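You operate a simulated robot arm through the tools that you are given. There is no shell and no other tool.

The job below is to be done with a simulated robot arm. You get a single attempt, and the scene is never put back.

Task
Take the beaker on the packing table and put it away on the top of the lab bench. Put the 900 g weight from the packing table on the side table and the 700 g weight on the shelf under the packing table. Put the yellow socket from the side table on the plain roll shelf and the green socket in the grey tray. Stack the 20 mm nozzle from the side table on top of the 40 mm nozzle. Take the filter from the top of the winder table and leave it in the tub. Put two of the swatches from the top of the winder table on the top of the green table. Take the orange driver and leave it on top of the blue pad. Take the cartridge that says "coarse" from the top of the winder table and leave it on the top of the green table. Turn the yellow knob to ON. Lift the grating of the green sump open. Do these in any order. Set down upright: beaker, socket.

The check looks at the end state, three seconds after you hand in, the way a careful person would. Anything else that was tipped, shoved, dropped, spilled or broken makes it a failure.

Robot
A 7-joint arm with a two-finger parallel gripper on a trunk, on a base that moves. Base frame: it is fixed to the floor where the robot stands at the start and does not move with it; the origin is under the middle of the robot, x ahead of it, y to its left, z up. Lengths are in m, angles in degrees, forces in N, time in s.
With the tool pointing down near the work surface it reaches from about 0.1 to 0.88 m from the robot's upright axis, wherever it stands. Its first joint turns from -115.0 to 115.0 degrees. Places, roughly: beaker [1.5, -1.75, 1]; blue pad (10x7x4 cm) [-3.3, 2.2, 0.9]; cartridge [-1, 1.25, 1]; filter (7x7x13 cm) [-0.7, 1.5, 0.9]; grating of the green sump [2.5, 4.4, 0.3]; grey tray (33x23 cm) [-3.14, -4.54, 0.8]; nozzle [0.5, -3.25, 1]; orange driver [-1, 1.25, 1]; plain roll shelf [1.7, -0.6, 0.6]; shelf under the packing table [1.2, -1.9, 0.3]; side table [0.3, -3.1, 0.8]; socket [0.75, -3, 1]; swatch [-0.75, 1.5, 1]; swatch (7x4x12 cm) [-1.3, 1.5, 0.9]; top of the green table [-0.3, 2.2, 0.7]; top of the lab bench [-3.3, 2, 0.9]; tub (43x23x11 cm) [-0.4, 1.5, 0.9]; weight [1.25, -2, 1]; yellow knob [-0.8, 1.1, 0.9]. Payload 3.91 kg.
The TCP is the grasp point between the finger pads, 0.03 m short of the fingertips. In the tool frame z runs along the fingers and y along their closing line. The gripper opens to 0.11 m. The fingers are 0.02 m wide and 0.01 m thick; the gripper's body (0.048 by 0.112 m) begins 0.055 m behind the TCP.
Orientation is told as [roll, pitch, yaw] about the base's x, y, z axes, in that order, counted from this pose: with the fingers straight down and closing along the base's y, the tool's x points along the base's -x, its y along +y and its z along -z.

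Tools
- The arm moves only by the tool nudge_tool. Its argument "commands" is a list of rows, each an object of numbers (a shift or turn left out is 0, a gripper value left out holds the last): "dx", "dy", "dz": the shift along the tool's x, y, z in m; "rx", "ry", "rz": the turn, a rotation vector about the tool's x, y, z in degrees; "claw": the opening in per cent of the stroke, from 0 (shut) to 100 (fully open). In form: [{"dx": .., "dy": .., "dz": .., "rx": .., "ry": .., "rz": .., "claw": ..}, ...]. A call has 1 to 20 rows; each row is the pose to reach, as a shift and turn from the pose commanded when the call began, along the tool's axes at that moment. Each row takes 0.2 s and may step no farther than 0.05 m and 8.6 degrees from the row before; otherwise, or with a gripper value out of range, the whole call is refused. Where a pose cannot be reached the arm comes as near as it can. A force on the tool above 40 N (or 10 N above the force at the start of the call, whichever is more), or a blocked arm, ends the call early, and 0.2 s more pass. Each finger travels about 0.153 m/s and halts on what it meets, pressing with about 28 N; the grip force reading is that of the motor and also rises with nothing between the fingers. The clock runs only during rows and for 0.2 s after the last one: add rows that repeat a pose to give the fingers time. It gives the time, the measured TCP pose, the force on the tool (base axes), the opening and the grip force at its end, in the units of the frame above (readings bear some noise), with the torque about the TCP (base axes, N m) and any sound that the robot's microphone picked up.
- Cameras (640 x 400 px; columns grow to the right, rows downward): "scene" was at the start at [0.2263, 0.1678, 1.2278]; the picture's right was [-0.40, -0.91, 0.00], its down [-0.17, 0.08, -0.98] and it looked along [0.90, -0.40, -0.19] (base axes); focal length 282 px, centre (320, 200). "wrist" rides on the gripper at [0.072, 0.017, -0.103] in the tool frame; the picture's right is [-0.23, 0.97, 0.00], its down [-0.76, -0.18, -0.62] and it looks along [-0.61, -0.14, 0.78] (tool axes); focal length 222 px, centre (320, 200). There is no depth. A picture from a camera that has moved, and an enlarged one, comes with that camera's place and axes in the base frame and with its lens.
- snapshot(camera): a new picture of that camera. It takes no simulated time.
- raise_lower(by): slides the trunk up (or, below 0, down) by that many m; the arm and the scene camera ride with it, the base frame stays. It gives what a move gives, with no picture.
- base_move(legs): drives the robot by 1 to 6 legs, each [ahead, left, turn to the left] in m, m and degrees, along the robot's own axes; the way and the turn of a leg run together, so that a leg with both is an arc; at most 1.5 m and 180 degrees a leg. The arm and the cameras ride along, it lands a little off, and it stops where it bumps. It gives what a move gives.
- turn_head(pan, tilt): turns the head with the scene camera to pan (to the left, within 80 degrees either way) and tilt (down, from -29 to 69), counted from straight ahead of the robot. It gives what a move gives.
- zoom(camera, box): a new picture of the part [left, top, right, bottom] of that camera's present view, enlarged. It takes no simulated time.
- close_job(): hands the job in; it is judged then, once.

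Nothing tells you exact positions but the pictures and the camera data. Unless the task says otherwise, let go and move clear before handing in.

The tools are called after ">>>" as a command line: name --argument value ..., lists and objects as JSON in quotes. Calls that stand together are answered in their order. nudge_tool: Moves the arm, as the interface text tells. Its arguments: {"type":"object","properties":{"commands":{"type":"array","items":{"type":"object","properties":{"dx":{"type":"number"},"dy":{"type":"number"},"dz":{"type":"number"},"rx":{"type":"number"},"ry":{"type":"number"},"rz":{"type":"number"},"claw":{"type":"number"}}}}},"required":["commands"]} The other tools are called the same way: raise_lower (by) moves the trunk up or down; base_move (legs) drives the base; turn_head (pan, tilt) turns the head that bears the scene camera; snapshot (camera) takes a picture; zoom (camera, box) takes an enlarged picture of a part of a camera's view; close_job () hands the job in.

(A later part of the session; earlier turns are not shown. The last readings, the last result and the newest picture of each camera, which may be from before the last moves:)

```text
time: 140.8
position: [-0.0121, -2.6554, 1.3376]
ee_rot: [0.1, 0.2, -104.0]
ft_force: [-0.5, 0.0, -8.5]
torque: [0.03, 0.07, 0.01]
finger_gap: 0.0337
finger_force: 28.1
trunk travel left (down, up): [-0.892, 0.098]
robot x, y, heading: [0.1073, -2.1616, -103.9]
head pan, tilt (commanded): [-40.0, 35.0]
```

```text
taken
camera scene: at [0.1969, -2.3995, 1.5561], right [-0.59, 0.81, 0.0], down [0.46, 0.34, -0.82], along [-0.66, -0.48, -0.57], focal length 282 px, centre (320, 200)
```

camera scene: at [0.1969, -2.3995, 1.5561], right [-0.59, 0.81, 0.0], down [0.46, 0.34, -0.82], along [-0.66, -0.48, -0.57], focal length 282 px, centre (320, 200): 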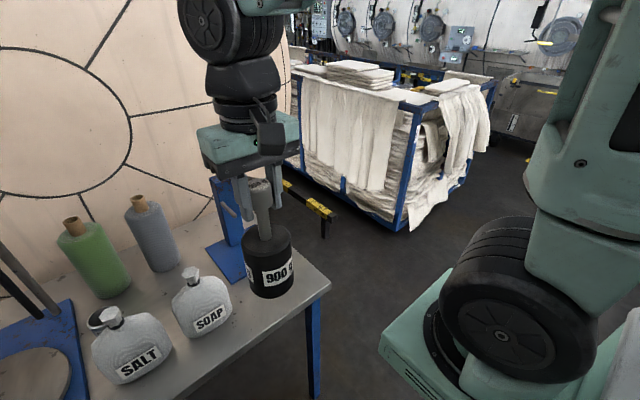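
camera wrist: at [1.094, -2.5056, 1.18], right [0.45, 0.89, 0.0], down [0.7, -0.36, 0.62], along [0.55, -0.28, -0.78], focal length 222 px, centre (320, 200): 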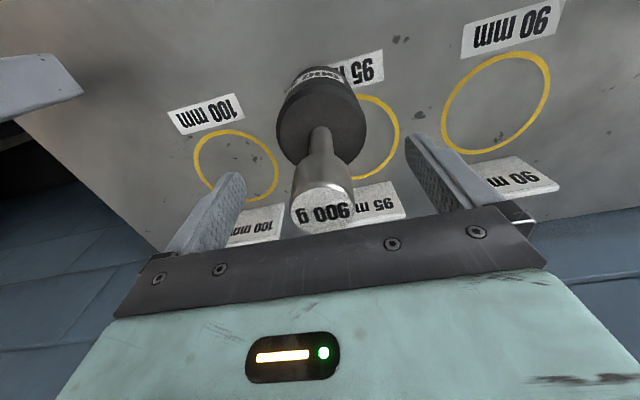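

>>> turn_head --pan 0 --tilt 35

>>> zoom --camera "scene" --box '[20, 190, 260, 340]'

>>> zoom --camera "scene" --box '[260, 200, 500, 350]'

```text
time: 141.8
position: [-0.0117, -2.6556, 1.3381]
ee_rot: [0.2, 0.1, -104.0]
ft_force: [0.4, -0.4, -9.0]
torque: [0.03, 0.04, 0.02]
finger_gap: 0.0338
finger_force: 28.0
trunk travel left (down, up): [-0.892, 0.098]
robot x, y, heading: [0.1022, -2.1605, -104.0]
head pan, tilt (commanded): [0.0, 35.0]
```

```text
2.67 times, centred on (140, 265) of scene
camera zoom: at [0.2469, -2.433, 1.5561], right [-0.97, 0.24, 0.0], down [0.14, 0.56, -0.82], along [-0.2, -0.8, -0.57], focal length 751 px, centre (800, 27)
```

zoom: 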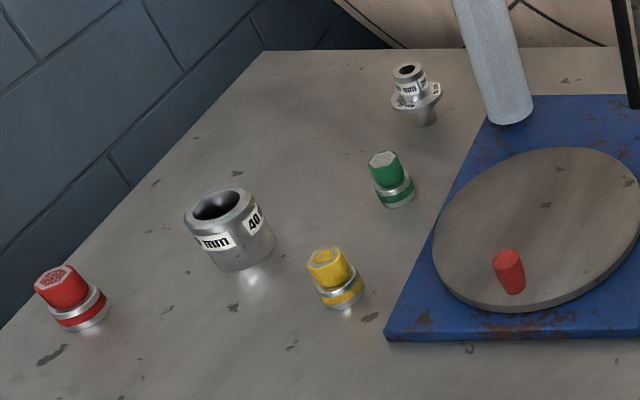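

```text
2.67 times, centred on (380, 275) of scene
camera zoom: at [0.2469, -2.433, 1.5561], right [-0.97, 0.24, 0.0], down [0.14, 0.56, -0.82], along [-0.2, -0.8, -0.57], focal length 751 px, centre (160, 0)
```

zoom: 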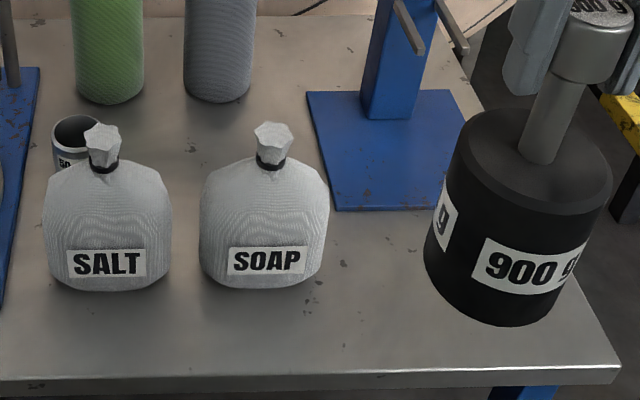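

Side table: red, yellow, green sockets, a 40 mm nozzle, a flanged nozzle at the back, and one hidden behind SALT. I'll set the 900 g weight in the free front-right area, about (-0.107, -2.848).

>>> nudge_tool --commands '[{"dx": -0.042, "dy": -0.0093}, {"dx": -0.084, "dy": -0.0186}, {"dx": -0.126, "dy": -0.0279}, {"dx": -0.168, "dy": -0.0372}, {"dx": -0.2093, "dy": -0.0465}, {"dx": -0.2093, "dy": -0.0465, "dz": 0.045}, {"dx": -0.2093, "dy": -0.0465, "dz": 0.09}, {"dx": -0.2093, "dy": -0.0465, "dz": 0.135}, {"dx": -0.2093, "dy": -0.0465, "dz": 0.18}, {"dx": -0.2093, "dy": -0.0465, "dz": 0.18}]'

>>> turn_head --pan -10 --tilt 45

>>> snapshot --camera "scene"

>>> snapshot --camera "wrist"

```text
time: 144.0
position: [-0.108, -2.8491, 1.1577]
ee_rot: [0.0, 0.1, -104.0]
ft_force: [-1.2, 0.2, -9.3]
torque: [0.03, 0.02, -0.01]
finger_gap: 0.0338
finger_force: 27.8
trunk travel left (down, up): [-0.892, 0.098]
robot x, y, heading: [0.1013, -2.1628, -103.8]
head pan, tilt (commanded): [0.0, 35.0]
```

```text
time: 144.8
position: [-0.1081, -2.8477, 1.1585]
ee_rot: [0.1, 0.1, -104.1]
ft_force: [0.5, 0.6, -8.9]
torque: [0.0, -0.05, 0.0]
finger_gap: 0.0335
finger_force: 28.4
trunk travel left (down, up): [-0.892, 0.098]
robot x, y, heading: [0.1032, -2.1605, -103.9]
head pan, tilt (commanded): [-10.0, 45.0]
```

```text
taken
camera scene: at [0.2351, -2.422, 1.5413], right [-0.91, 0.4, 0.0], down [0.29, 0.65, -0.71], along [-0.29, -0.65, -0.71], focal length 282 px, centre (320, 200)
```

scene: 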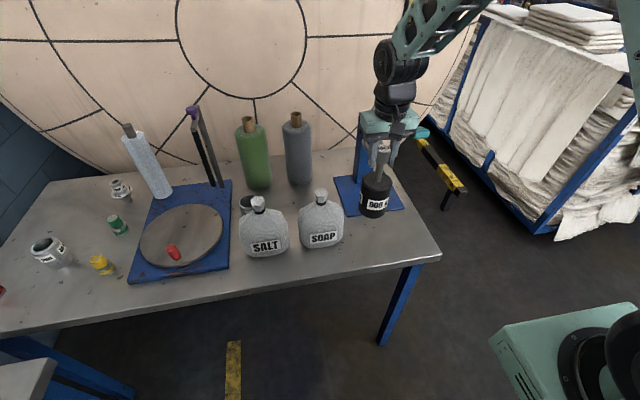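

```text
taken
camera wrist: at [-0.0742, -2.7823, 1.2613], right [0.89, -0.46, 0.0], down [-0.36, -0.7, 0.62], along [-0.28, -0.55, -0.78], focal length 222 px, centre (320, 200)
```

wrist: 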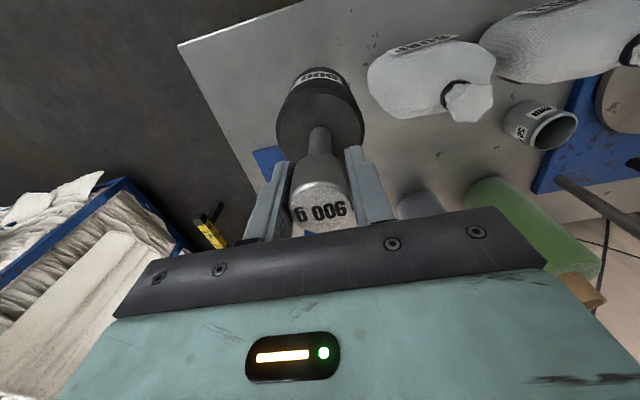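

>>> nudge_tool --commands '[{"dz": 0.04}, {"dz": 0.08}, {"dz": 0.1}, {"dz": 0.108}, {"dz": 0.114}, {"dz": 0.12}, {"dz": 0.125}, {"dz": 0.13}, {"dz": 0.135}, {"dz": 0.14}]'

>>> zoom --camera "scene" --box '[280, 100, 480, 270]'

```text
time: 146.8
position: [-0.1066, -2.8481, 1.0287]
ee_rot: [0.2, -0.4, -104.0]
ft_force: [1.5, 9.1, 27.5]
torque: [0.89, 0.66, -0.14]
finger_gap: 0.0335
finger_force: 27.9
trunk travel left (down, up): [-0.892, 0.098]
robot x, y, heading: [0.1034, -2.1576, -103.5]
head pan, tilt (commanded): [-10.0, 45.0]
stopped in row 10: the force on the tool passed its limit at 47 N (the readings are from after the stop); the commanded pose is now the measured one
```

```text
2.35 times, centred on (380, 185) of scene
camera zoom: at [0.2358, -2.4197, 1.542], right [-0.91, 0.4, 0.0], down [0.29, 0.65, -0.71], along [-0.29, -0.65, -0.71], focal length 662 px, centre (179, 235)
```

zoom: 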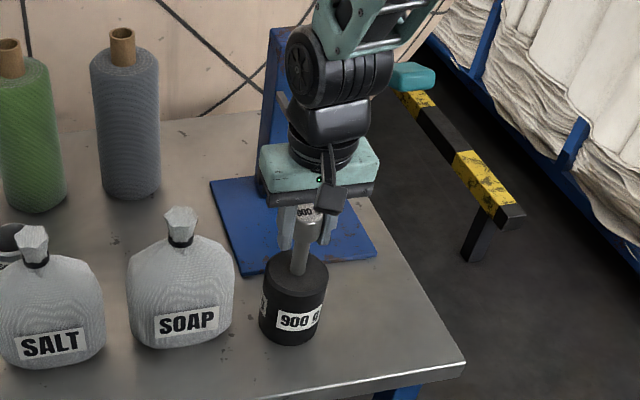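

Contact; side table top ≈0.85. Relieve, release and rise.

>>> nudge_tool --commands '[{"dz": -0.003}, {"dz": -0.004}, {"dz": -0.004, "claw": 40}, {"dz": -0.004, "claw": 90}, {"dz": -0.004, "claw": 100}, {"dz": -0.04}, {"dz": -0.08}, {"dz": -0.12}, {"dz": -0.16}, {"dz": -0.2}]'

>>> snapshot --camera "scene"

```text
time: 149.0
position: [-0.1071, -2.8481, 1.2267]
ee_rot: [0.1, -0.1, -104.0]
ft_force: [0.0, 0.4, -0.1]
torque: [0.04, 0.0, 0.0]
finger_gap: 0.1098
finger_force: 0.1
trunk travel left (down, up): [-0.892, 0.098]
robot x, y, heading: [0.1048, -2.162, -104.0]
head pan, tilt (commanded): [-10.0, 45.0]
```

```text
taken
camera scene: at [0.2351, -2.4219, 1.5413], right [-0.91, 0.4, 0.0], down [0.29, 0.65, -0.71], along [-0.29, -0.65, -0.71], focal length 282 px, centre (320, 200)
```

scene: 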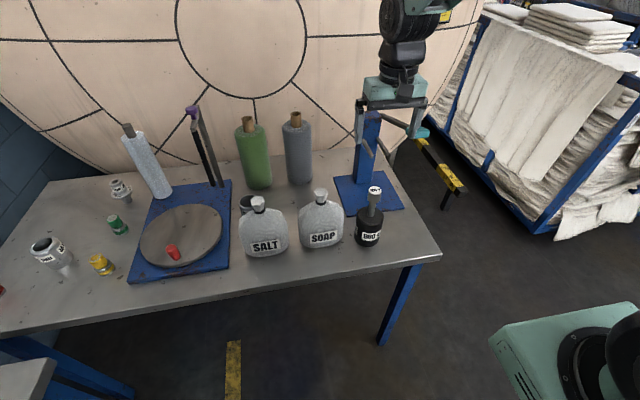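

900 g done. Now the nozzles: retract the arm and move left and closer, to stand in front of the nozzles and sockets.

>>> nudge_tool --commands '[{"dx": 0.04, "dz": -0.03}, {"dx": 0.08, "dz": -0.06}, {"dx": 0.12, "dz": -0.09}, {"dx": 0.16, "dz": -0.1}, {"dx": 0.2, "dz": -0.1}, {"dx": 0.24, "dz": -0.1}, {"dx": 0.27, "dz": -0.1}]'

>>> base_move --legs '[[0, 0.34, 0.4], [0.25, 0, 0]]'

>>> turn_head --pan 15 --tilt 50

>>> snapshot --camera "scene"

>>> snapshot --camera "wrist"

```text
time: 150.6
position: [-0.0429, -2.5869, 1.3251]
ee_rot: [0.2, -0.1, -104.0]
ft_force: [0.0, -0.3, -0.2]
torque: [0.02, 0.0, 0.04]
finger_gap: 0.1097
finger_force: 0.1
trunk travel left (down, up): [-0.892, 0.098]
robot x, y, heading: [0.1035, -2.1618, -103.7]
head pan, tilt (commanded): [-10.0, 45.0]
```

```text
time: 154.3
position: [0.2328, -2.9104, 1.3252]
ee_rot: [0.1, -0.1, -103.6]
ft_force: [0.4, 0.2, 0.4]
torque: [0.01, -0.02, 0.0]
finger_gap: 0.1103
finger_force: 0.0
trunk travel left (down, up): [-0.892, 0.098]
robot x, y, heading: [0.3773, -2.4888, -103.6]
head pan, tilt (commanded): [-10.0, 45.0]
```

```text
time: 155.2
position: [0.2325, -2.9103, 1.3261]
ee_rot: [0.1, -0.3, -103.6]
ft_force: [0.3, 0.6, -0.8]
torque: [0.0, 0.03, 0.03]
finger_gap: 0.1099
finger_force: 0.0
trunk travel left (down, up): [-0.892, 0.098]
robot x, y, heading: [0.3731, -2.4797, -103.5]
head pan, tilt (commanded): [15.0, 50.0]
```

```text
taken
camera scene: at [0.5438, -2.7462, 1.5345], right [-1.0, -0.03, 0.0], down [-0.02, 0.77, -0.64], along [0.02, -0.64, -0.77], focal length 282 px, centre (320, 200)
```

scene: 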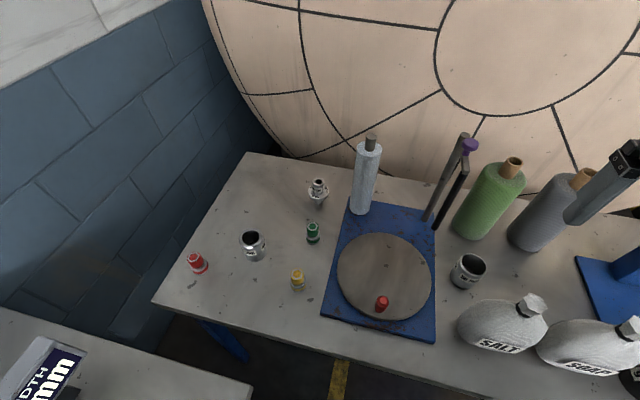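

```text
taken
camera wrist: at [0.2655, -2.844, 1.4284], right [0.89, -0.45, 0.0], down [-0.35, -0.7, 0.63], along [-0.28, -0.56, -0.78], focal length 222 px, centre (320, 200)
```

wrist: 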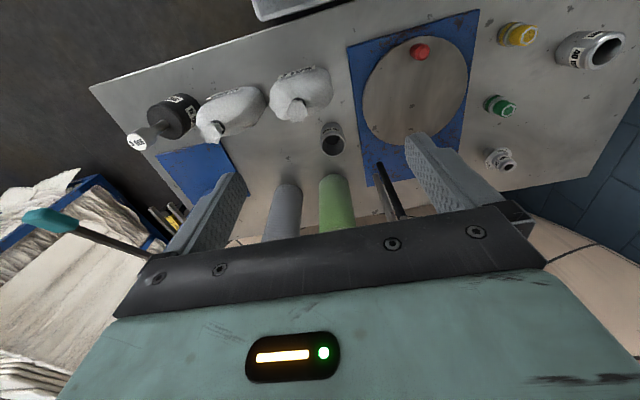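

>>> zoom --camera "scene" --box '[180, 160, 340, 300]'

>>> zoom --camera "scene" --box '[280, 160, 360, 220]'

```text
2.86 times, centred on (260, 230) of scene
camera zoom: at [0.5438, -2.7462, 1.5345], right [-1.0, -0.03, 0.0], down [-0.02, 0.77, -0.64], along [0.02, -0.64, -0.77], focal length 804 px, centre (491, 114)
```

zoom: 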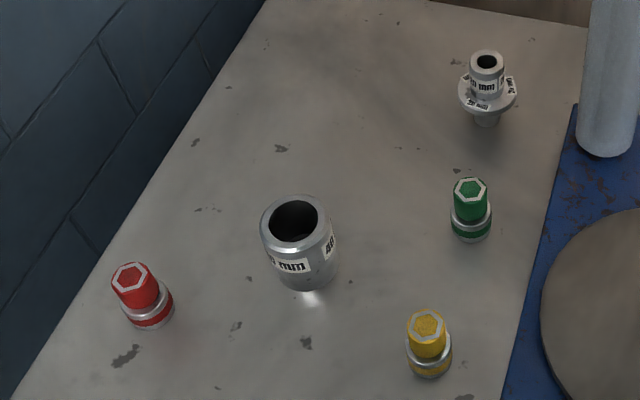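

```text
6.67 times, centred on (320, 190) of scene
camera zoom: at [0.5438, -2.7462, 1.5345], right [-1.0, -0.03, 0.0], down [-0.02, 0.77, -0.64], along [0.02, -0.64, -0.77], focal length 1877 px, centre (320, 267)
```

zoom: 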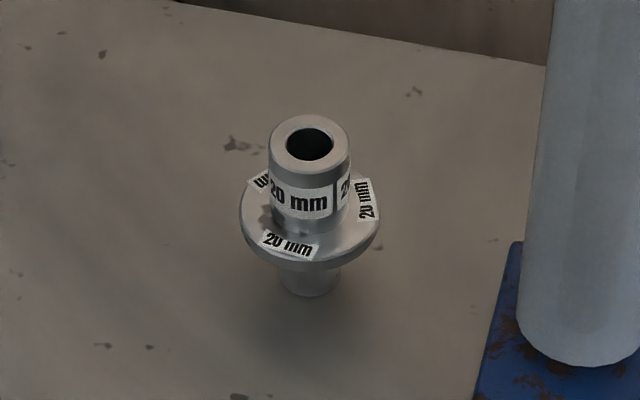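

The flanged nozzle is labelled 20 mm; it should sit with its spigot in the 40 mm bore. Moving over the 20 mm nozzle at about (0.562, -3.309).

>>> nudge_tool --commands '[{"dy": 0.046, "claw": 65}, {"dy": 0.092}, {"dy": 0.138}, {"dy": 0.184}, {"dy": 0.23}, {"dy": 0.276}, {"dy": 0.322}, {"dy": 0.368}, {"dy": 0.414}, {"dy": 0.414, "dx": -0.043, "dz": 0.01}, {"dy": 0.414, "dx": -0.086, "dz": 0.03}, {"dy": 0.414, "dx": -0.129, "dz": 0.05}, {"dy": 0.414, "dx": -0.172, "dz": 0.07}, {"dy": 0.414, "dx": -0.215, "dz": 0.09}, {"dy": 0.414, "dx": -0.26, "dz": 0.11}, {"dy": 0.414, "dx": -0.305, "dz": 0.13}, {"dy": 0.414, "dx": -0.305, "dz": 0.13}]'

>>> snapshot --camera "wrist"

>>> snapshot --camera "scene"

```text
time: 158.8
position: [0.5586, -3.2967, 1.1947]
ee_rot: [0.1, -0.2, -103.5]
ft_force: [-0.3, 1.3, 1.2]
torque: [0.0, -0.02, 0.01]
finger_gap: 0.0716
finger_force: 0.1
out of reach, approached as far as the arm can: row 16, 17
trunk travel left (down, up): [-0.892, 0.098]
robot x, y, heading: [0.3758, -2.4857, -103.4]
head pan, tilt (commanded): [15.0, 50.0]
```

```text
taken
camera wrist: at [0.5922, -3.2295, 1.2992], right [0.89, -0.45, 0.0], down [-0.35, -0.7, 0.63], along [-0.28, -0.56, -0.78], focal length 222 px, centre (320, 200)
```

wrist: 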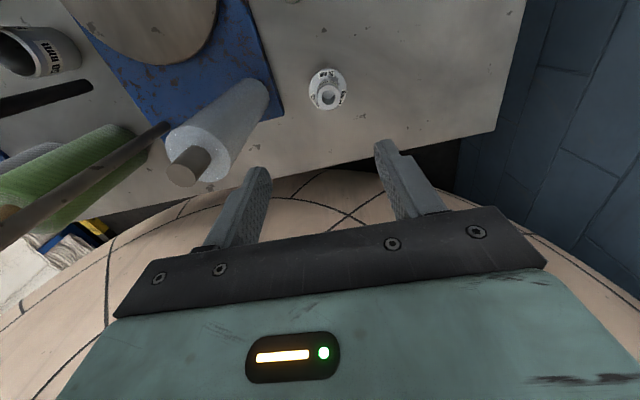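

```text
taken
camera scene: at [0.5436, -2.7459, 1.5345], right [-1.0, -0.03, 0.0], down [-0.02, 0.77, -0.64], along [0.02, -0.64, -0.77], focal length 282 px, centre (320, 200)
```

scene: 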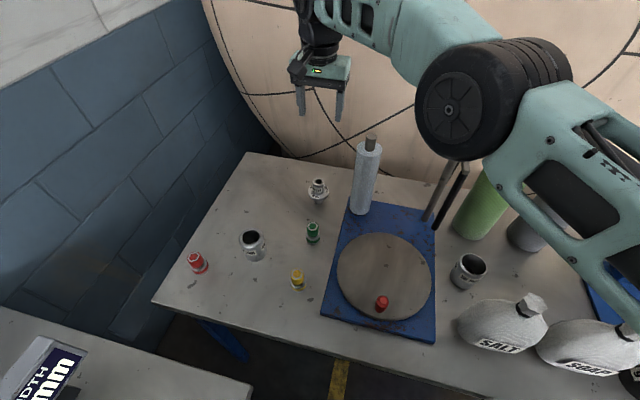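

The arm is at its reach limit here; I'll edge the base 6 cm closer (clear floor beneath this table) and re-aim.

>>> nudge_tool --commands '[{"dx": 0.03}, {"dx": 0.06}]'

>>> base_move --legs '[[0.07, 0.03, 0]]'

>>> snapshot --camera "wrist"

```text
time: 159.3
position: [0.573, -3.2384, 1.1948]
ee_rot: [0.2, -0.2, -103.7]
ft_force: [-0.9, -0.1, -0.7]
torque: [0.03, 0.0, 0.02]
finger_gap: 0.0713
finger_force: 0.1
trunk travel left (down, up): [-0.892, 0.098]
robot x, y, heading: [0.3754, -2.4837, -103.4]
head pan, tilt (commanded): [15.0, 50.0]
```

```text
time: 160.4
position: [0.5861, -3.3123, 1.1967]
ee_rot: [0.1, -0.1, -103.5]
ft_force: [0.2, -0.4, 0.2]
torque: [-0.01, 0.0, 0.0]
finger_gap: 0.0712
finger_force: 0.1
trunk travel left (down, up): [-0.892, 0.098]
robot x, y, heading: [0.3886, -2.559, -103.4]
head pan, tilt (commanded): [15.0, 50.0]
```

```text
taken
camera wrist: at [0.6195, -3.2468, 1.299], right [0.89, -0.45, 0.0], down [-0.35, -0.7, 0.63], along [-0.28, -0.56, -0.78], focal length 222 px, centre (320, 200)
```

wrist: 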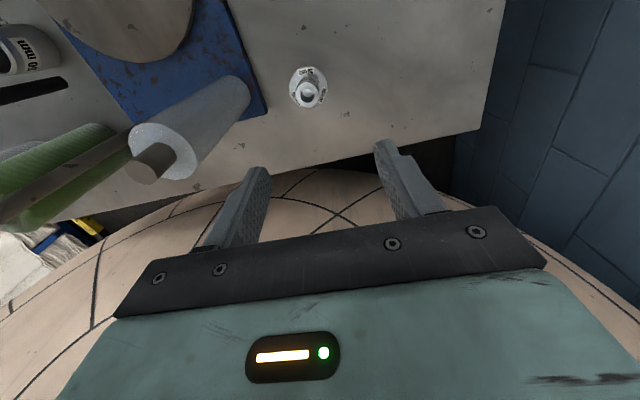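

>>> nudge_tool --commands '[{"dx": -0.0066, "dy": -0.019}, {"dx": -0.0066, "dy": -0.019, "dz": 0.045}, {"dx": -0.0066, "dy": -0.019, "dz": 0.09}, {"dx": -0.0066, "dy": -0.019, "dz": 0.135}, {"dx": -0.0066, "dy": -0.019, "dz": 0.18}, {"dx": -0.0066, "dy": -0.019, "dz": 0.18}]'

>>> snapshot --camera "wrist"

>>> zoom --camera "scene" --box '[220, 100, 420, 260]'

```text
time: 161.8
position: [0.5676, -3.3158, 1.0141]
ee_rot: [0.1, -0.2, -103.6]
ft_force: [0.9, -0.1, 0.5]
torque: [-0.05, 0.0, -0.04]
finger_gap: 0.0719
finger_force: 0.0
trunk travel left (down, up): [-0.892, 0.098]
robot x, y, heading: [0.3903, -2.5629, -103.4]
head pan, tilt (commanded): [15.0, 50.0]
```

```text
taken
camera wrist: at [0.6, -3.2495, 1.1179], right [0.89, -0.45, 0.0], down [-0.35, -0.7, 0.63], along [-0.28, -0.56, -0.78], focal length 222 px, centre (320, 200)
```

wrist: 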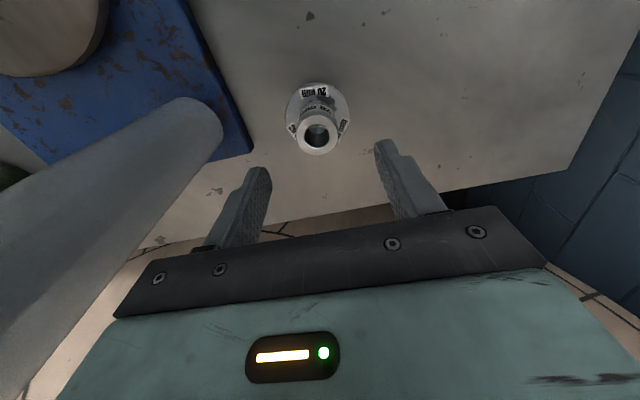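

```text
2.50 times, centred on (320, 180) of scene
camera zoom: at [0.557, -2.8219, 1.5344], right [-1.0, -0.03, 0.0], down [-0.02, 0.77, -0.64], along [0.02, -0.64, -0.77], focal length 704 px, centre (320, 250)
```

zoom: 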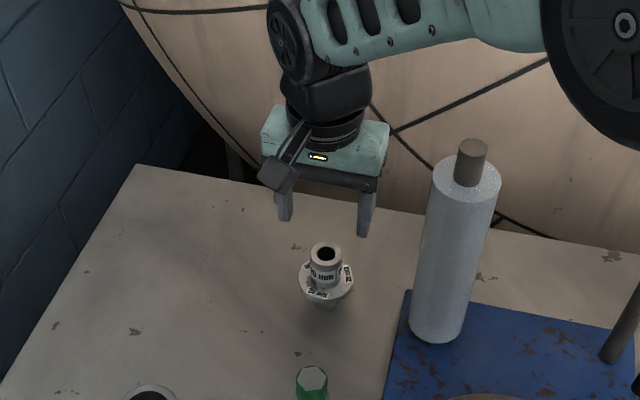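

>>> nudge_tool --commands '[{"dx": 0.003, "dy": -0.001, "dz": 0.04}, {"dx": 0.003, "dy": -0.001, "dz": 0.08}, {"dx": 0.003, "dy": -0.001, "dz": 0.088}, {"dx": 0.003, "dy": -0.001, "dz": 0.088}]'

>>> snapshot --camera "wrist"

>>> zoom --camera "scene" --box '[260, 140, 380, 240]'

```text
time: 162.8
position: [0.5677, -3.313, 0.9278]
ee_rot: [0.1, -0.2, -103.6]
ft_force: [-0.1, 0.2, 0.6]
torque: [0.04, -0.02, 0.05]
finger_gap: 0.0712
finger_force: 0.2
trunk travel left (down, up): [-0.892, 0.098]
robot x, y, heading: [0.3866, -2.5555, -103.3]
head pan, tilt (commanded): [15.0, 50.0]
```

```text
taken
camera wrist: at [0.6002, -3.2465, 1.0305], right [0.89, -0.45, 0.0], down [-0.35, -0.7, 0.63], along [-0.28, -0.56, -0.78], focal length 222 px, centre (320, 200)
```

wrist: 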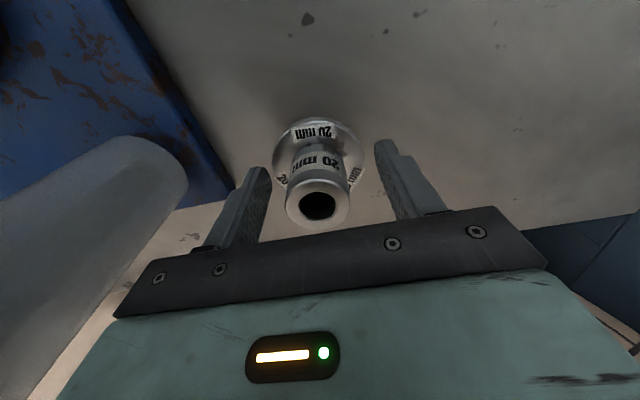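

```text
4.00 times, centred on (320, 190) of scene
camera zoom: at [0.557, -2.8219, 1.5344], right [-1.0, -0.03, 0.0], down [-0.02, 0.77, -0.64], along [0.02, -0.64, -0.77], focal length 1126 px, centre (320, 240)
```

zoom: 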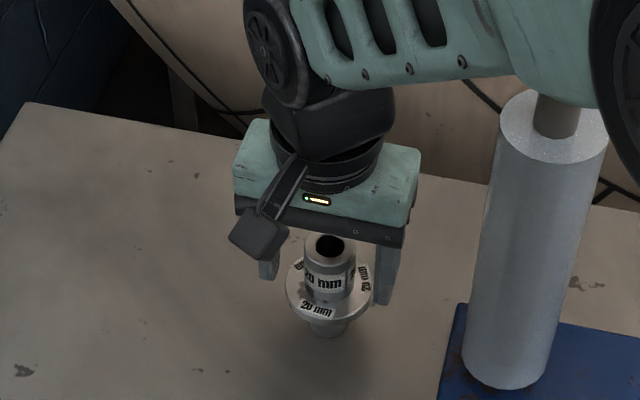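

>>> nudge_tool --commands '[{"claw": 40}, {"claw": 10}, {"claw": 10}, {"claw": 10}, {"claw": 10, "dz": -0.015}, {"dz": -0.05}, {"dz": -0.09}, {"dz": -0.13}, {"dz": -0.13}]'

>>> snapshot --camera "wrist"

>>> zoom --camera "scene" --box '[200, 100, 400, 300]'

```text
time: 164.8
position: [0.5671, -3.3136, 1.0583]
ee_rot: [0.1, -0.2, -103.5]
ft_force: [0.7, -0.3, -1.5]
torque: [0.05, 0.01, -0.01]
finger_gap: 0.035
finger_force: 27.7
trunk travel left (down, up): [-0.892, 0.098]
robot x, y, heading: [0.3898, -2.5573, -103.5]
head pan, tilt (commanded): [15.0, 50.0]
```

```text
taken
camera wrist: at [0.5999, -3.2467, 1.161], right [0.89, -0.45, 0.0], down [-0.35, -0.7, 0.63], along [-0.28, -0.56, -0.78], focal length 222 px, centre (320, 200)
```

wrist: 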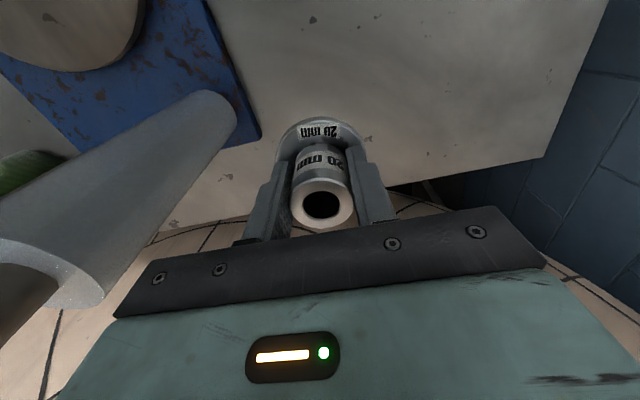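

```text
2.00 times, centred on (300, 200) of scene
camera zoom: at [0.557, -2.8218, 1.5344], right [-1.0, -0.03, 0.0], down [-0.02, 0.77, -0.64], along [0.02, -0.64, -0.77], focal length 563 px, centre (360, 200)
```

zoom: 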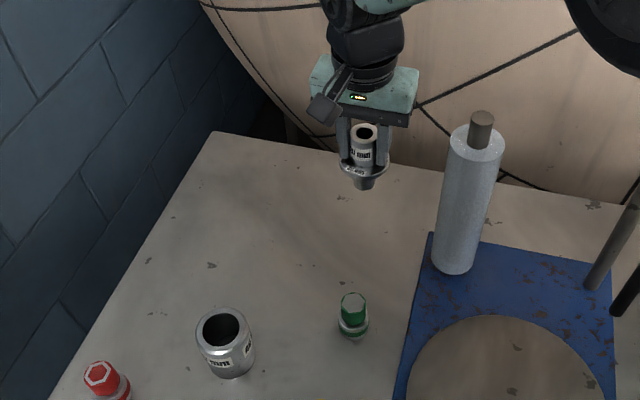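

20 mm nozzle is held. Approach the 40 mm nozzle partway and measure it with the wrist camera.

>>> nudge_tool --commands '[{"dx": 0.037, "dy": 0.0185, "dz": -0.01}, {"dx": 0.074, "dy": 0.037, "dz": -0.02}, {"dx": 0.111, "dy": 0.0555, "dz": -0.03}, {"dx": 0.148, "dy": 0.074, "dz": -0.04}, {"dx": 0.185, "dy": 0.0925, "dz": -0.04}, {"dx": 0.222, "dy": 0.111, "dz": -0.04}, {"dx": 0.222, "dy": 0.111, "dz": -0.04}]'

>>> snapshot --camera "wrist"

>>> zoom --camera "scene" --box '[200, 120, 400, 320]'

```text
time: 166.4
position: [0.7265, -3.1214, 1.098]
ee_rot: [0.0, -0.1, -103.7]
ft_force: [0.2, 0.6, -2.8]
torque: [-0.01, -0.01, 0.02]
finger_gap: 0.035
finger_force: 28.0
trunk travel left (down, up): [-0.892, 0.098]
robot x, y, heading: [0.3903, -2.5622, -103.5]
head pan, tilt (commanded): [15.0, 50.0]
```

```text
taken
camera wrist: at [0.7596, -3.0558, 1.2007], right [0.89, -0.45, 0.0], down [-0.35, -0.7, 0.63], along [-0.28, -0.56, -0.78], focal length 222 px, centre (320, 200)
```

wrist: 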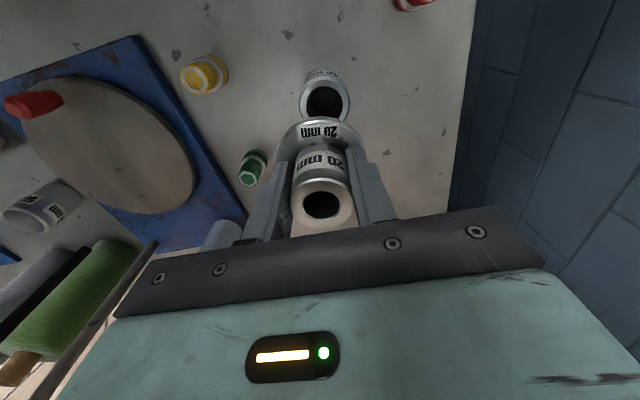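

```text
2.00 times, centred on (300, 220) of scene
camera zoom: at [0.5572, -2.8217, 1.5344], right [-1.0, -0.03, 0.0], down [-0.02, 0.77, -0.64], along [0.02, -0.64, -0.77], focal length 563 px, centre (360, 160)
```

zoom: 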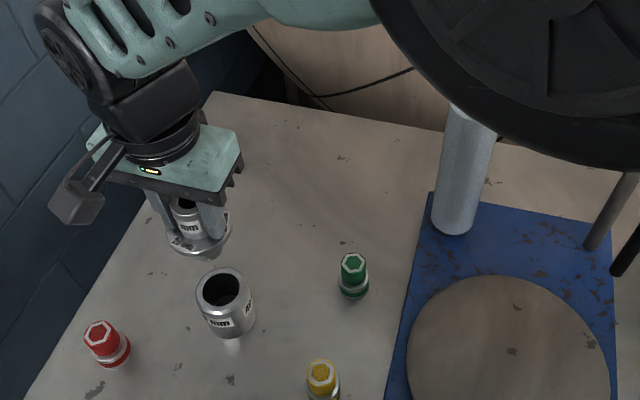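

>>> nudge_tool --commands '[{"dx": -0.001, "dy": 0.005, "dz": 0.03}, {"dx": -0.001, "dy": 0.005, "dz": 0.06}, {"dx": -0.001, "dy": 0.005, "dz": 0.06}]'

>>> zoom --camera "scene" --box '[220, 180, 320, 280]'

>>> zoom --camera "wrist" --box '[240, 60, 400, 240]'

```text
time: 167.2
position: [0.7307, -3.1263, 1.0366]
ee_rot: [0.1, -0.2, -103.6]
ft_force: [0.0, 0.0, -2.8]
torque: [0.01, -0.01, -0.01]
finger_gap: 0.0354
finger_force: 27.8
trunk travel left (down, up): [-0.892, 0.098]
robot x, y, heading: [0.3876, -2.5618, -103.5]
head pan, tilt (commanded): [15.0, 50.0]
```

```text
4.00 times, centred on (270, 230) of scene
camera zoom: at [0.5571, -2.8219, 1.5344], right [-1.0, -0.03, 0.0], down [-0.02, 0.77, -0.64], along [0.02, -0.64, -0.77], focal length 1126 px, centre (520, 80)
```

zoom: 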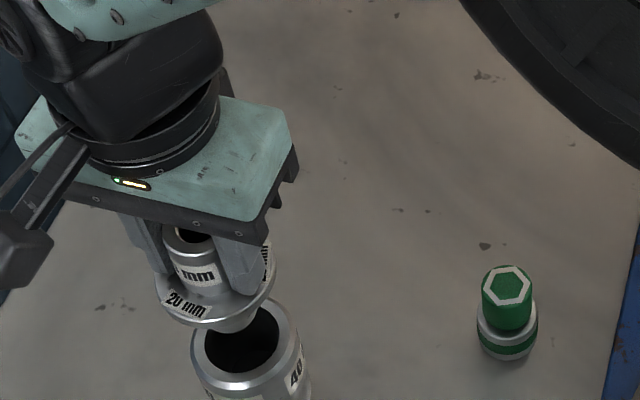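

```text
2.22 times, centred on (320, 150) of wrist
camera zoom: at [0.7643, -3.0588, 1.1397], right [0.89, -0.45, 0.0], down [-0.35, -0.7, 0.63], along [-0.28, -0.56, -0.78], focal length 494 px, centre (320, 311)
```

zoom: 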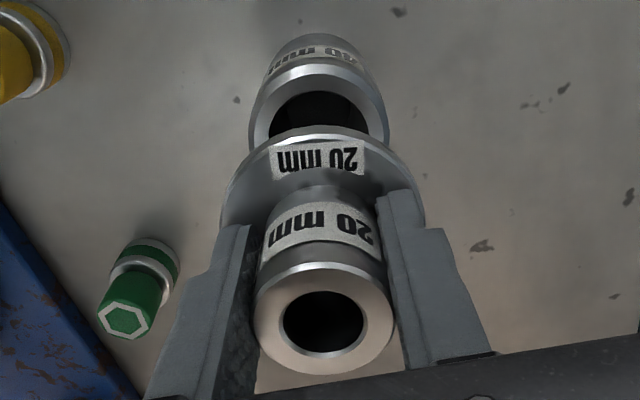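

Nearly aligned; a 3–4 mm correction toward me, then lower the spigot into the bore carefully.

>>> nudge_tool --commands '[{"dx": 0.0035, "dy": -0.0015}, {"dx": 0.0035, "dy": -0.0015, "dz": 0.01}, {"dx": 0.0035, "dy": -0.0015, "dz": 0.016}, {"dx": 0.0035, "dy": -0.0015, "dz": 0.022}, {"dx": 0.0035, "dy": -0.0015, "dz": 0.027}, {"dx": 0.0035, "dy": -0.0015, "dz": 0.032}]'

>>> zoom --camera "scene" --box '[220, 180, 320, 280]'

>>> zoom --camera "wrist" --box '[240, 60, 400, 240]'

```text
time: 168.6
position: [0.7306, -3.1213, 1.0061]
ee_rot: [0.2, -0.3, -103.6]
ft_force: [-3.0, 1.6, 10.0]
torque: [0.18, 0.27, 0.05]
finger_gap: 0.0352
finger_force: 27.8
trunk travel left (down, up): [-0.892, 0.098]
robot x, y, heading: [0.3881, -2.561, -103.4]
head pan, tilt (commanded): [15.0, 50.0]
```

```text
4.00 times, centred on (270, 230) of scene
camera zoom: at [0.5567, -2.8214, 1.5349], right [-1.0, -0.03, 0.0], down [-0.02, 0.77, -0.64], along [0.02, -0.64, -0.77], focal length 1126 px, centre (520, 80)
```

zoom: 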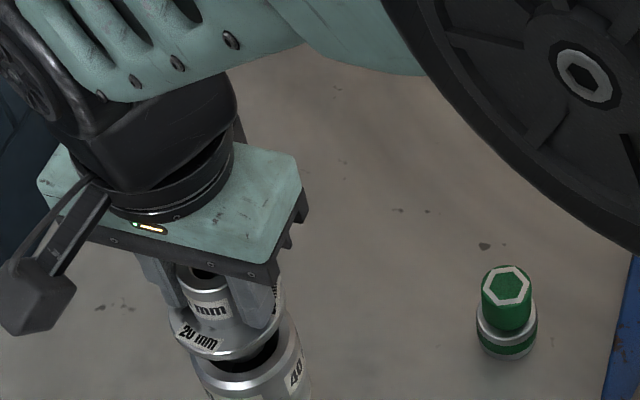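

```text
2.22 times, centred on (320, 150) of wrist
camera zoom: at [0.7634, -3.0554, 1.1093], right [0.89, -0.45, 0.0], down [-0.35, -0.7, 0.63], along [-0.28, -0.56, -0.78], focal length 494 px, centre (320, 311)
```

zoom: 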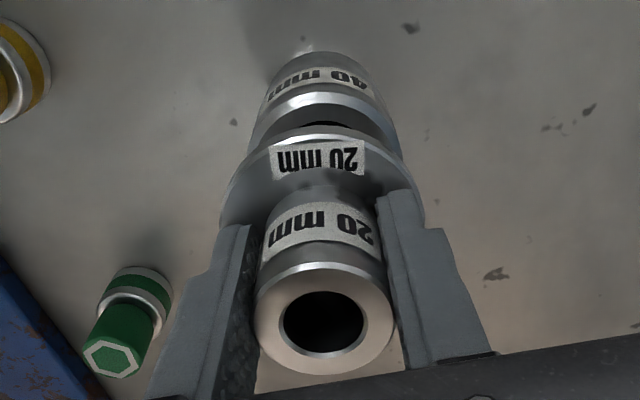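

Contact at the rim with a sideways push toward -x, +y, agreeing with the scene view. Lift slightly, shift 4 mm that way and try again.

>>> nudge_tool --commands '[{"dz": -0.008}, {"dz": -0.01, "dx": 0.002, "dy": -0.0045}, {"dz": -0.01, "dx": 0.002, "dy": -0.0045}]'

>>> zoom --camera "scene" --box '[220, 200, 300, 280]'

>>> zoom --camera "wrist" --box '[270, 70, 370, 180]'

```text
time: 169.4
position: [0.7263, -3.1186, 1.0134]
ee_rot: [0.1, -0.2, -103.5]
ft_force: [1.3, -0.3, -2.5]
torque: [-0.04, 0.02, 0.0]
finger_gap: 0.035
finger_force: 27.5
trunk travel left (down, up): [-0.892, 0.098]
robot x, y, heading: [0.3906, -2.5585, -103.5]
head pan, tilt (commanded): [15.0, 50.0]
```

```text
5.00 times, centred on (260, 240) of scene
camera zoom: at [0.5571, -2.8218, 1.5344], right [-1.0, -0.03, 0.0], down [-0.02, 0.77, -0.64], along [0.02, -0.64, -0.77], focal length 1408 px, centre (620, 0)
```

zoom: 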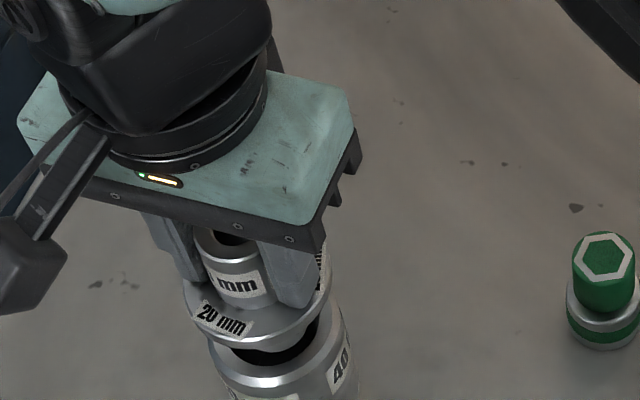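

```text
3.64 times, centred on (320, 125) of wrist
camera zoom: at [0.7595, -3.0524, 1.1177], right [0.89, -0.45, 0.0], down [-0.35, -0.7, 0.63], along [-0.28, -0.56, -0.78], focal length 808 px, centre (320, 473)
```

zoom: 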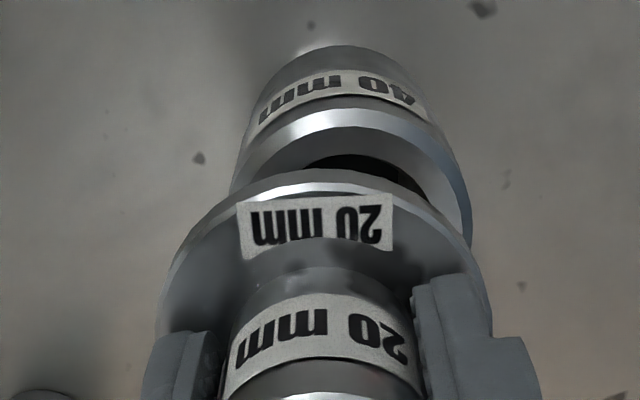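

Let me measure the rim more carefully before retrying.

>>> nudge_tool --commands '[{"dz": -0.03}, {"dz": -0.06, "dx": -0.03}, {"dz": -0.08, "dx": -0.07}, {"dz": -0.08, "dx": -0.07}]'

>>> zoom --camera "scene" --box '[230, 210, 290, 270]'

>>> snapshot --camera "wrist"

>>> zoom --camera "wrist" --box '[270, 0, 370, 100]'

```text
time: 170.4
position: [0.711, -3.1864, 1.095]
ee_rot: [0.2, -0.2, -103.6]
ft_force: [-0.1, 0.5, -1.9]
torque: [0.05, 0.03, -0.01]
finger_gap: 0.0348
finger_force: 28.1
trunk travel left (down, up): [-0.892, 0.098]
robot x, y, heading: [0.3882, -2.5574, -103.1]
head pan, tilt (commanded): [15.0, 50.0]
```

```text
6.67 times, centred on (260, 240) of scene
camera zoom: at [0.557, -2.8219, 1.5344], right [-1.0, -0.03, 0.0], down [-0.02, 0.77, -0.64], along [0.02, -0.64, -0.77], focal length 1877 px, centre (720, -67)
```

zoom: 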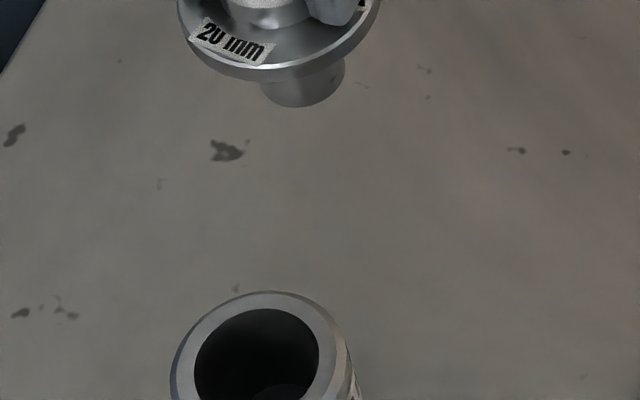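

```text
taken
camera wrist: at [0.7431, -3.1201, 1.198], right [0.89, -0.45, 0.0], down [-0.35, -0.7, 0.63], along [-0.28, -0.56, -0.78], focal length 222 px, centre (320, 200)
```

wrist: 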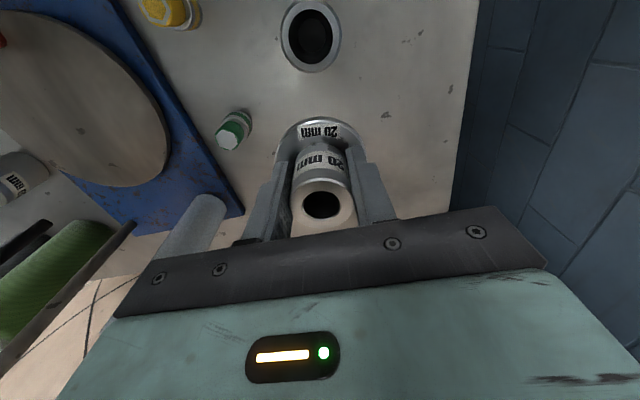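

```text
4.00 times, centred on (320, 50) of wrist
camera zoom: at [0.7431, -3.1201, 1.198], right [0.89, -0.45, 0.0], down [-0.35, -0.7, 0.63], along [-0.28, -0.56, -0.78], focal length 888 px, centre (320, 800)
```

zoom: 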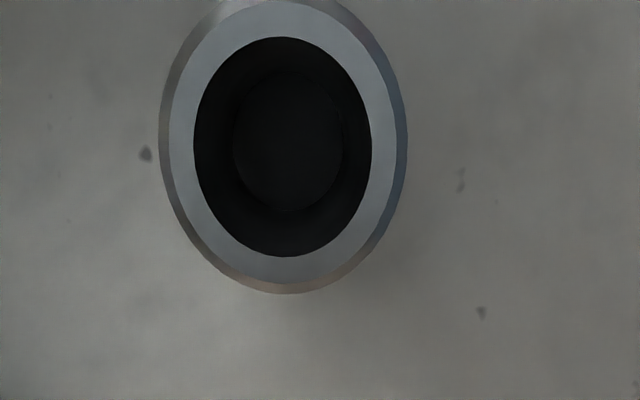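

The bore centre is at about (0.731, -3.127) from both cameras. Realign exactly and lower again, watching where contact comes.

>>> nudge_tool --commands '[{"dx": 0.034, "dy": 0.003}, {"dx": 0.0665, "dy": 0.0053}, {"dx": 0.0665, "dy": 0.0053, "dz": 0.04}, {"dx": 0.0665, "dy": 0.0053, "dz": 0.075}, {"dx": 0.0665, "dy": 0.0053, "dz": 0.08}, {"dx": 0.0665, "dy": 0.0053, "dz": 0.084}, {"dx": 0.0665, "dy": 0.0053, "dz": 0.087}, {"dx": 0.0665, "dy": 0.0053, "dz": 0.09}]'

>>> zoom --camera "scene" --box '[220, 200, 300, 280]'

>>> zoom --camera "wrist" --box '[270, 70, 370, 180]'

```text
time: 172.2
position: [0.7315, -3.1225, 1.0071]
ee_rot: [0.2, -0.3, -103.6]
ft_force: [-1.7, 2.1, 7.8]
torque: [0.18, 0.26, -0.02]
finger_gap: 0.0351
finger_force: 28.0
trunk travel left (down, up): [-0.892, 0.098]
robot x, y, heading: [0.3865, -2.56, -103.3]
head pan, tilt (commanded): [15.0, 50.0]
```

```text
5.00 times, centred on (260, 240) of scene
camera zoom: at [0.5568, -2.8215, 1.5348], right [-1.0, -0.03, 0.0], down [-0.02, 0.77, -0.64], along [0.02, -0.64, -0.77], focal length 1408 px, centre (620, 0)
```

zoom: 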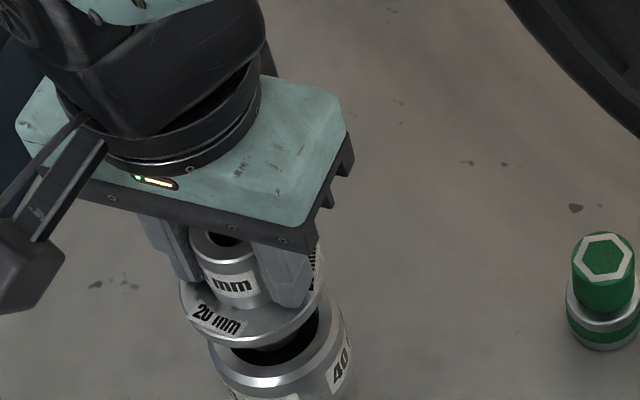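

```text
3.64 times, centred on (320, 125) of wrist
camera zoom: at [0.7641, -3.0566, 1.1094], right [0.89, -0.45, 0.0], down [-0.35, -0.7, 0.63], along [-0.28, -0.56, -0.78], focal length 808 px, centre (320, 473)
```

zoom: 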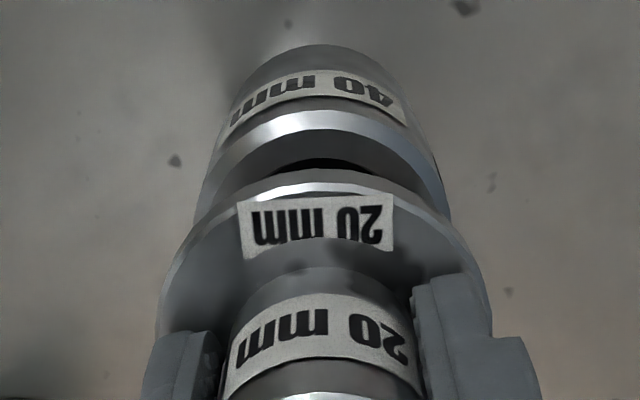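

Contact again at the rim; torque suggests the spigot touches on its -x/+y side. Shift 3 mm the other way and probe again.

>>> nudge_tool --commands '[{"dz": -0.005}, {"dz": -0.005, "dx": -0.0012, "dy": 0.0034}, {"dz": -0.002, "dx": -0.0012, "dy": 0.0034}, {"dz": 0.0, "dx": -0.0012, "dy": 0.0034}, {"dz": 0.002, "dx": -0.0012, "dy": 0.0034}, {"dz": 0.002, "dx": -0.0012, "dy": 0.0034}]'

```text
time: 173.6
position: [0.734, -3.1269, 1.006]
ee_rot: [0.3, -0.2, -103.6]
ft_force: [-5.8, 3.0, 26.7]
torque: [0.31, 0.58, 0.01]
finger_gap: 0.0353
finger_force: 28.1
trunk travel left (down, up): [-0.892, 0.098]
robot x, y, heading: [0.3907, -2.561, -103.2]
head pan, tilt (commanded): [15.0, 50.0]
```

Same contact height at three spots, so the 40 mm top seems to act as solid (or has a ledge just inside). I'll centre it on the bore, rest it with light pressure and look closely before releasing.

>>> nudge_tool --commands '[{"dz": -0.007}, {"dz": -0.007, "dx": 0.0027, "dy": -0.0029}, {"dz": -0.004, "dx": 0.0027, "dy": -0.0029}, {"dz": -0.002, "dx": 0.0027, "dy": -0.0029}, {"dz": -0.002, "dx": 0.0027, "dy": -0.0029}]'

>>> turn_head --pan 25 --tilt 40

>>> raise_lower --by 0.0

>>> snapshot --camera "scene"

```text
time: 174.8
position: [0.7313, -3.1213, 1.0062]
ee_rot: [0.1, -0.4, -103.5]
ft_force: [-2.8, 2.9, 10.0]
torque: [0.13, 0.25, -0.01]
finger_gap: 0.035
finger_force: 27.9
trunk travel left (down, up): [-0.892, 0.098]
robot x, y, heading: [0.3878, -2.5619, -103.4]
head pan, tilt (commanded): [15.0, 50.0]
```

```text
time: 175.5
position: [0.732, -3.1214, 1.0054]
ee_rot: [0.2, -0.3, -103.7]
ft_force: [-1.9, 2.8, 15.6]
torque: [0.18, 0.28, 0.04]
finger_gap: 0.0349
finger_force: 28.6
trunk travel left (down, up): [-0.892, 0.098]
robot x, y, heading: [0.3899, -2.558, -103.3]
head pan, tilt (commanded): [25.0, 40.0]
```

```text
time: 176.0
position: [0.7319, -3.1224, 1.0057]
ee_rot: [0.2, -0.3, -103.6]
ft_force: [-2.2, 1.1, 17.5]
torque: [0.11, 0.25, -0.03]
finger_gap: 0.0349
finger_force: 27.8
trunk travel left (down, up): [-0.892, 0.098]
robot x, y, heading: [0.3889, -2.5591, -103.3]
head pan, tilt (commanded): [25.0, 40.0]
```

```text
taken
camera scene: at [0.5715, -2.8274, 1.5489], right [-0.98, -0.2, 0.0], down [-0.13, 0.63, -0.77], along [0.15, -0.75, -0.64], focal length 282 px, centre (320, 200)
```

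scene: 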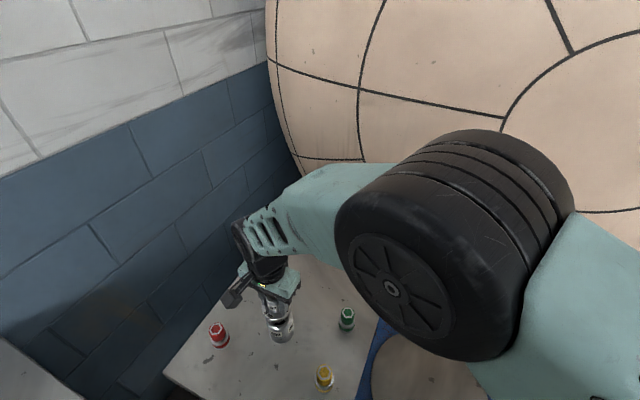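

>>> zoom --camera "scene" --box '[240, 270, 320, 350]'

```text
5.00 times, centred on (280, 310) of scene
camera zoom: at [0.5715, -2.8274, 1.5489], right [-0.98, -0.2, 0.0], down [-0.13, 0.63, -0.77], along [0.15, -0.75, -0.64], focal length 1408 px, centre (520, -350)
```

zoom: 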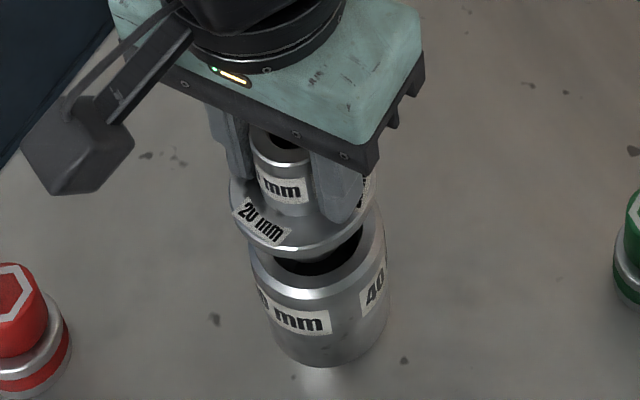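

Relieve the pressure, open just enough to free the nozzle while still caging it, and see how it settles.

>>> nudge_tool --commands '[{"dz": -0.002}, {"dz": -0.002, "claw": 40}, {"dz": -0.002, "claw": 42}, {"dz": -0.002, "claw": 42}]'

>>> zoom --camera "scene" --box '[240, 270, 320, 350]'

>>> zoom --camera "wrist" --box '[240, 60, 400, 240]'

```text
time: 177.0
position: [0.7302, -3.1214, 1.0067]
ee_rot: [-0.1, -0.2, -103.6]
ft_force: [0.7, 0.0, 0.1]
torque: [-0.01, -0.03, -0.03]
finger_gap: 0.0464
finger_force: 0.0
trunk travel left (down, up): [-0.892, 0.098]
robot x, y, heading: [0.3882, -2.5604, -103.4]
head pan, tilt (commanded): [25.0, 40.0]
```

```text
5.00 times, centred on (280, 310) of scene
camera zoom: at [0.572, -2.8281, 1.5485], right [-0.98, -0.2, 0.0], down [-0.13, 0.63, -0.77], along [0.15, -0.75, -0.64], focal length 1408 px, centre (520, -350)
```

zoom: 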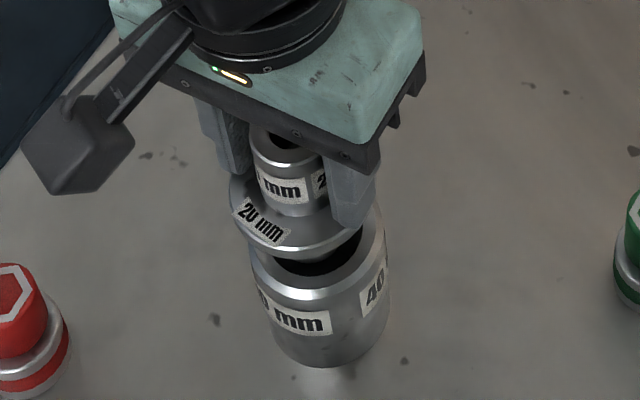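

```text
2.22 times, centred on (320, 150) of wrist
camera zoom: at [0.7644, -3.0553, 1.1094], right [0.89, -0.45, 0.0], down [-0.35, -0.7, 0.63], along [-0.28, -0.56, -0.78], focal length 494 px, centre (320, 311)
```

zoom: 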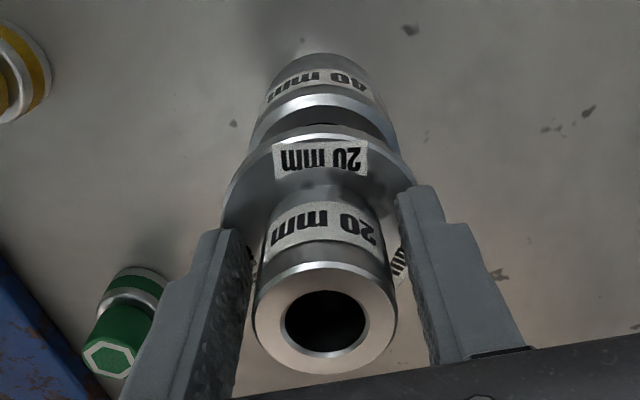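

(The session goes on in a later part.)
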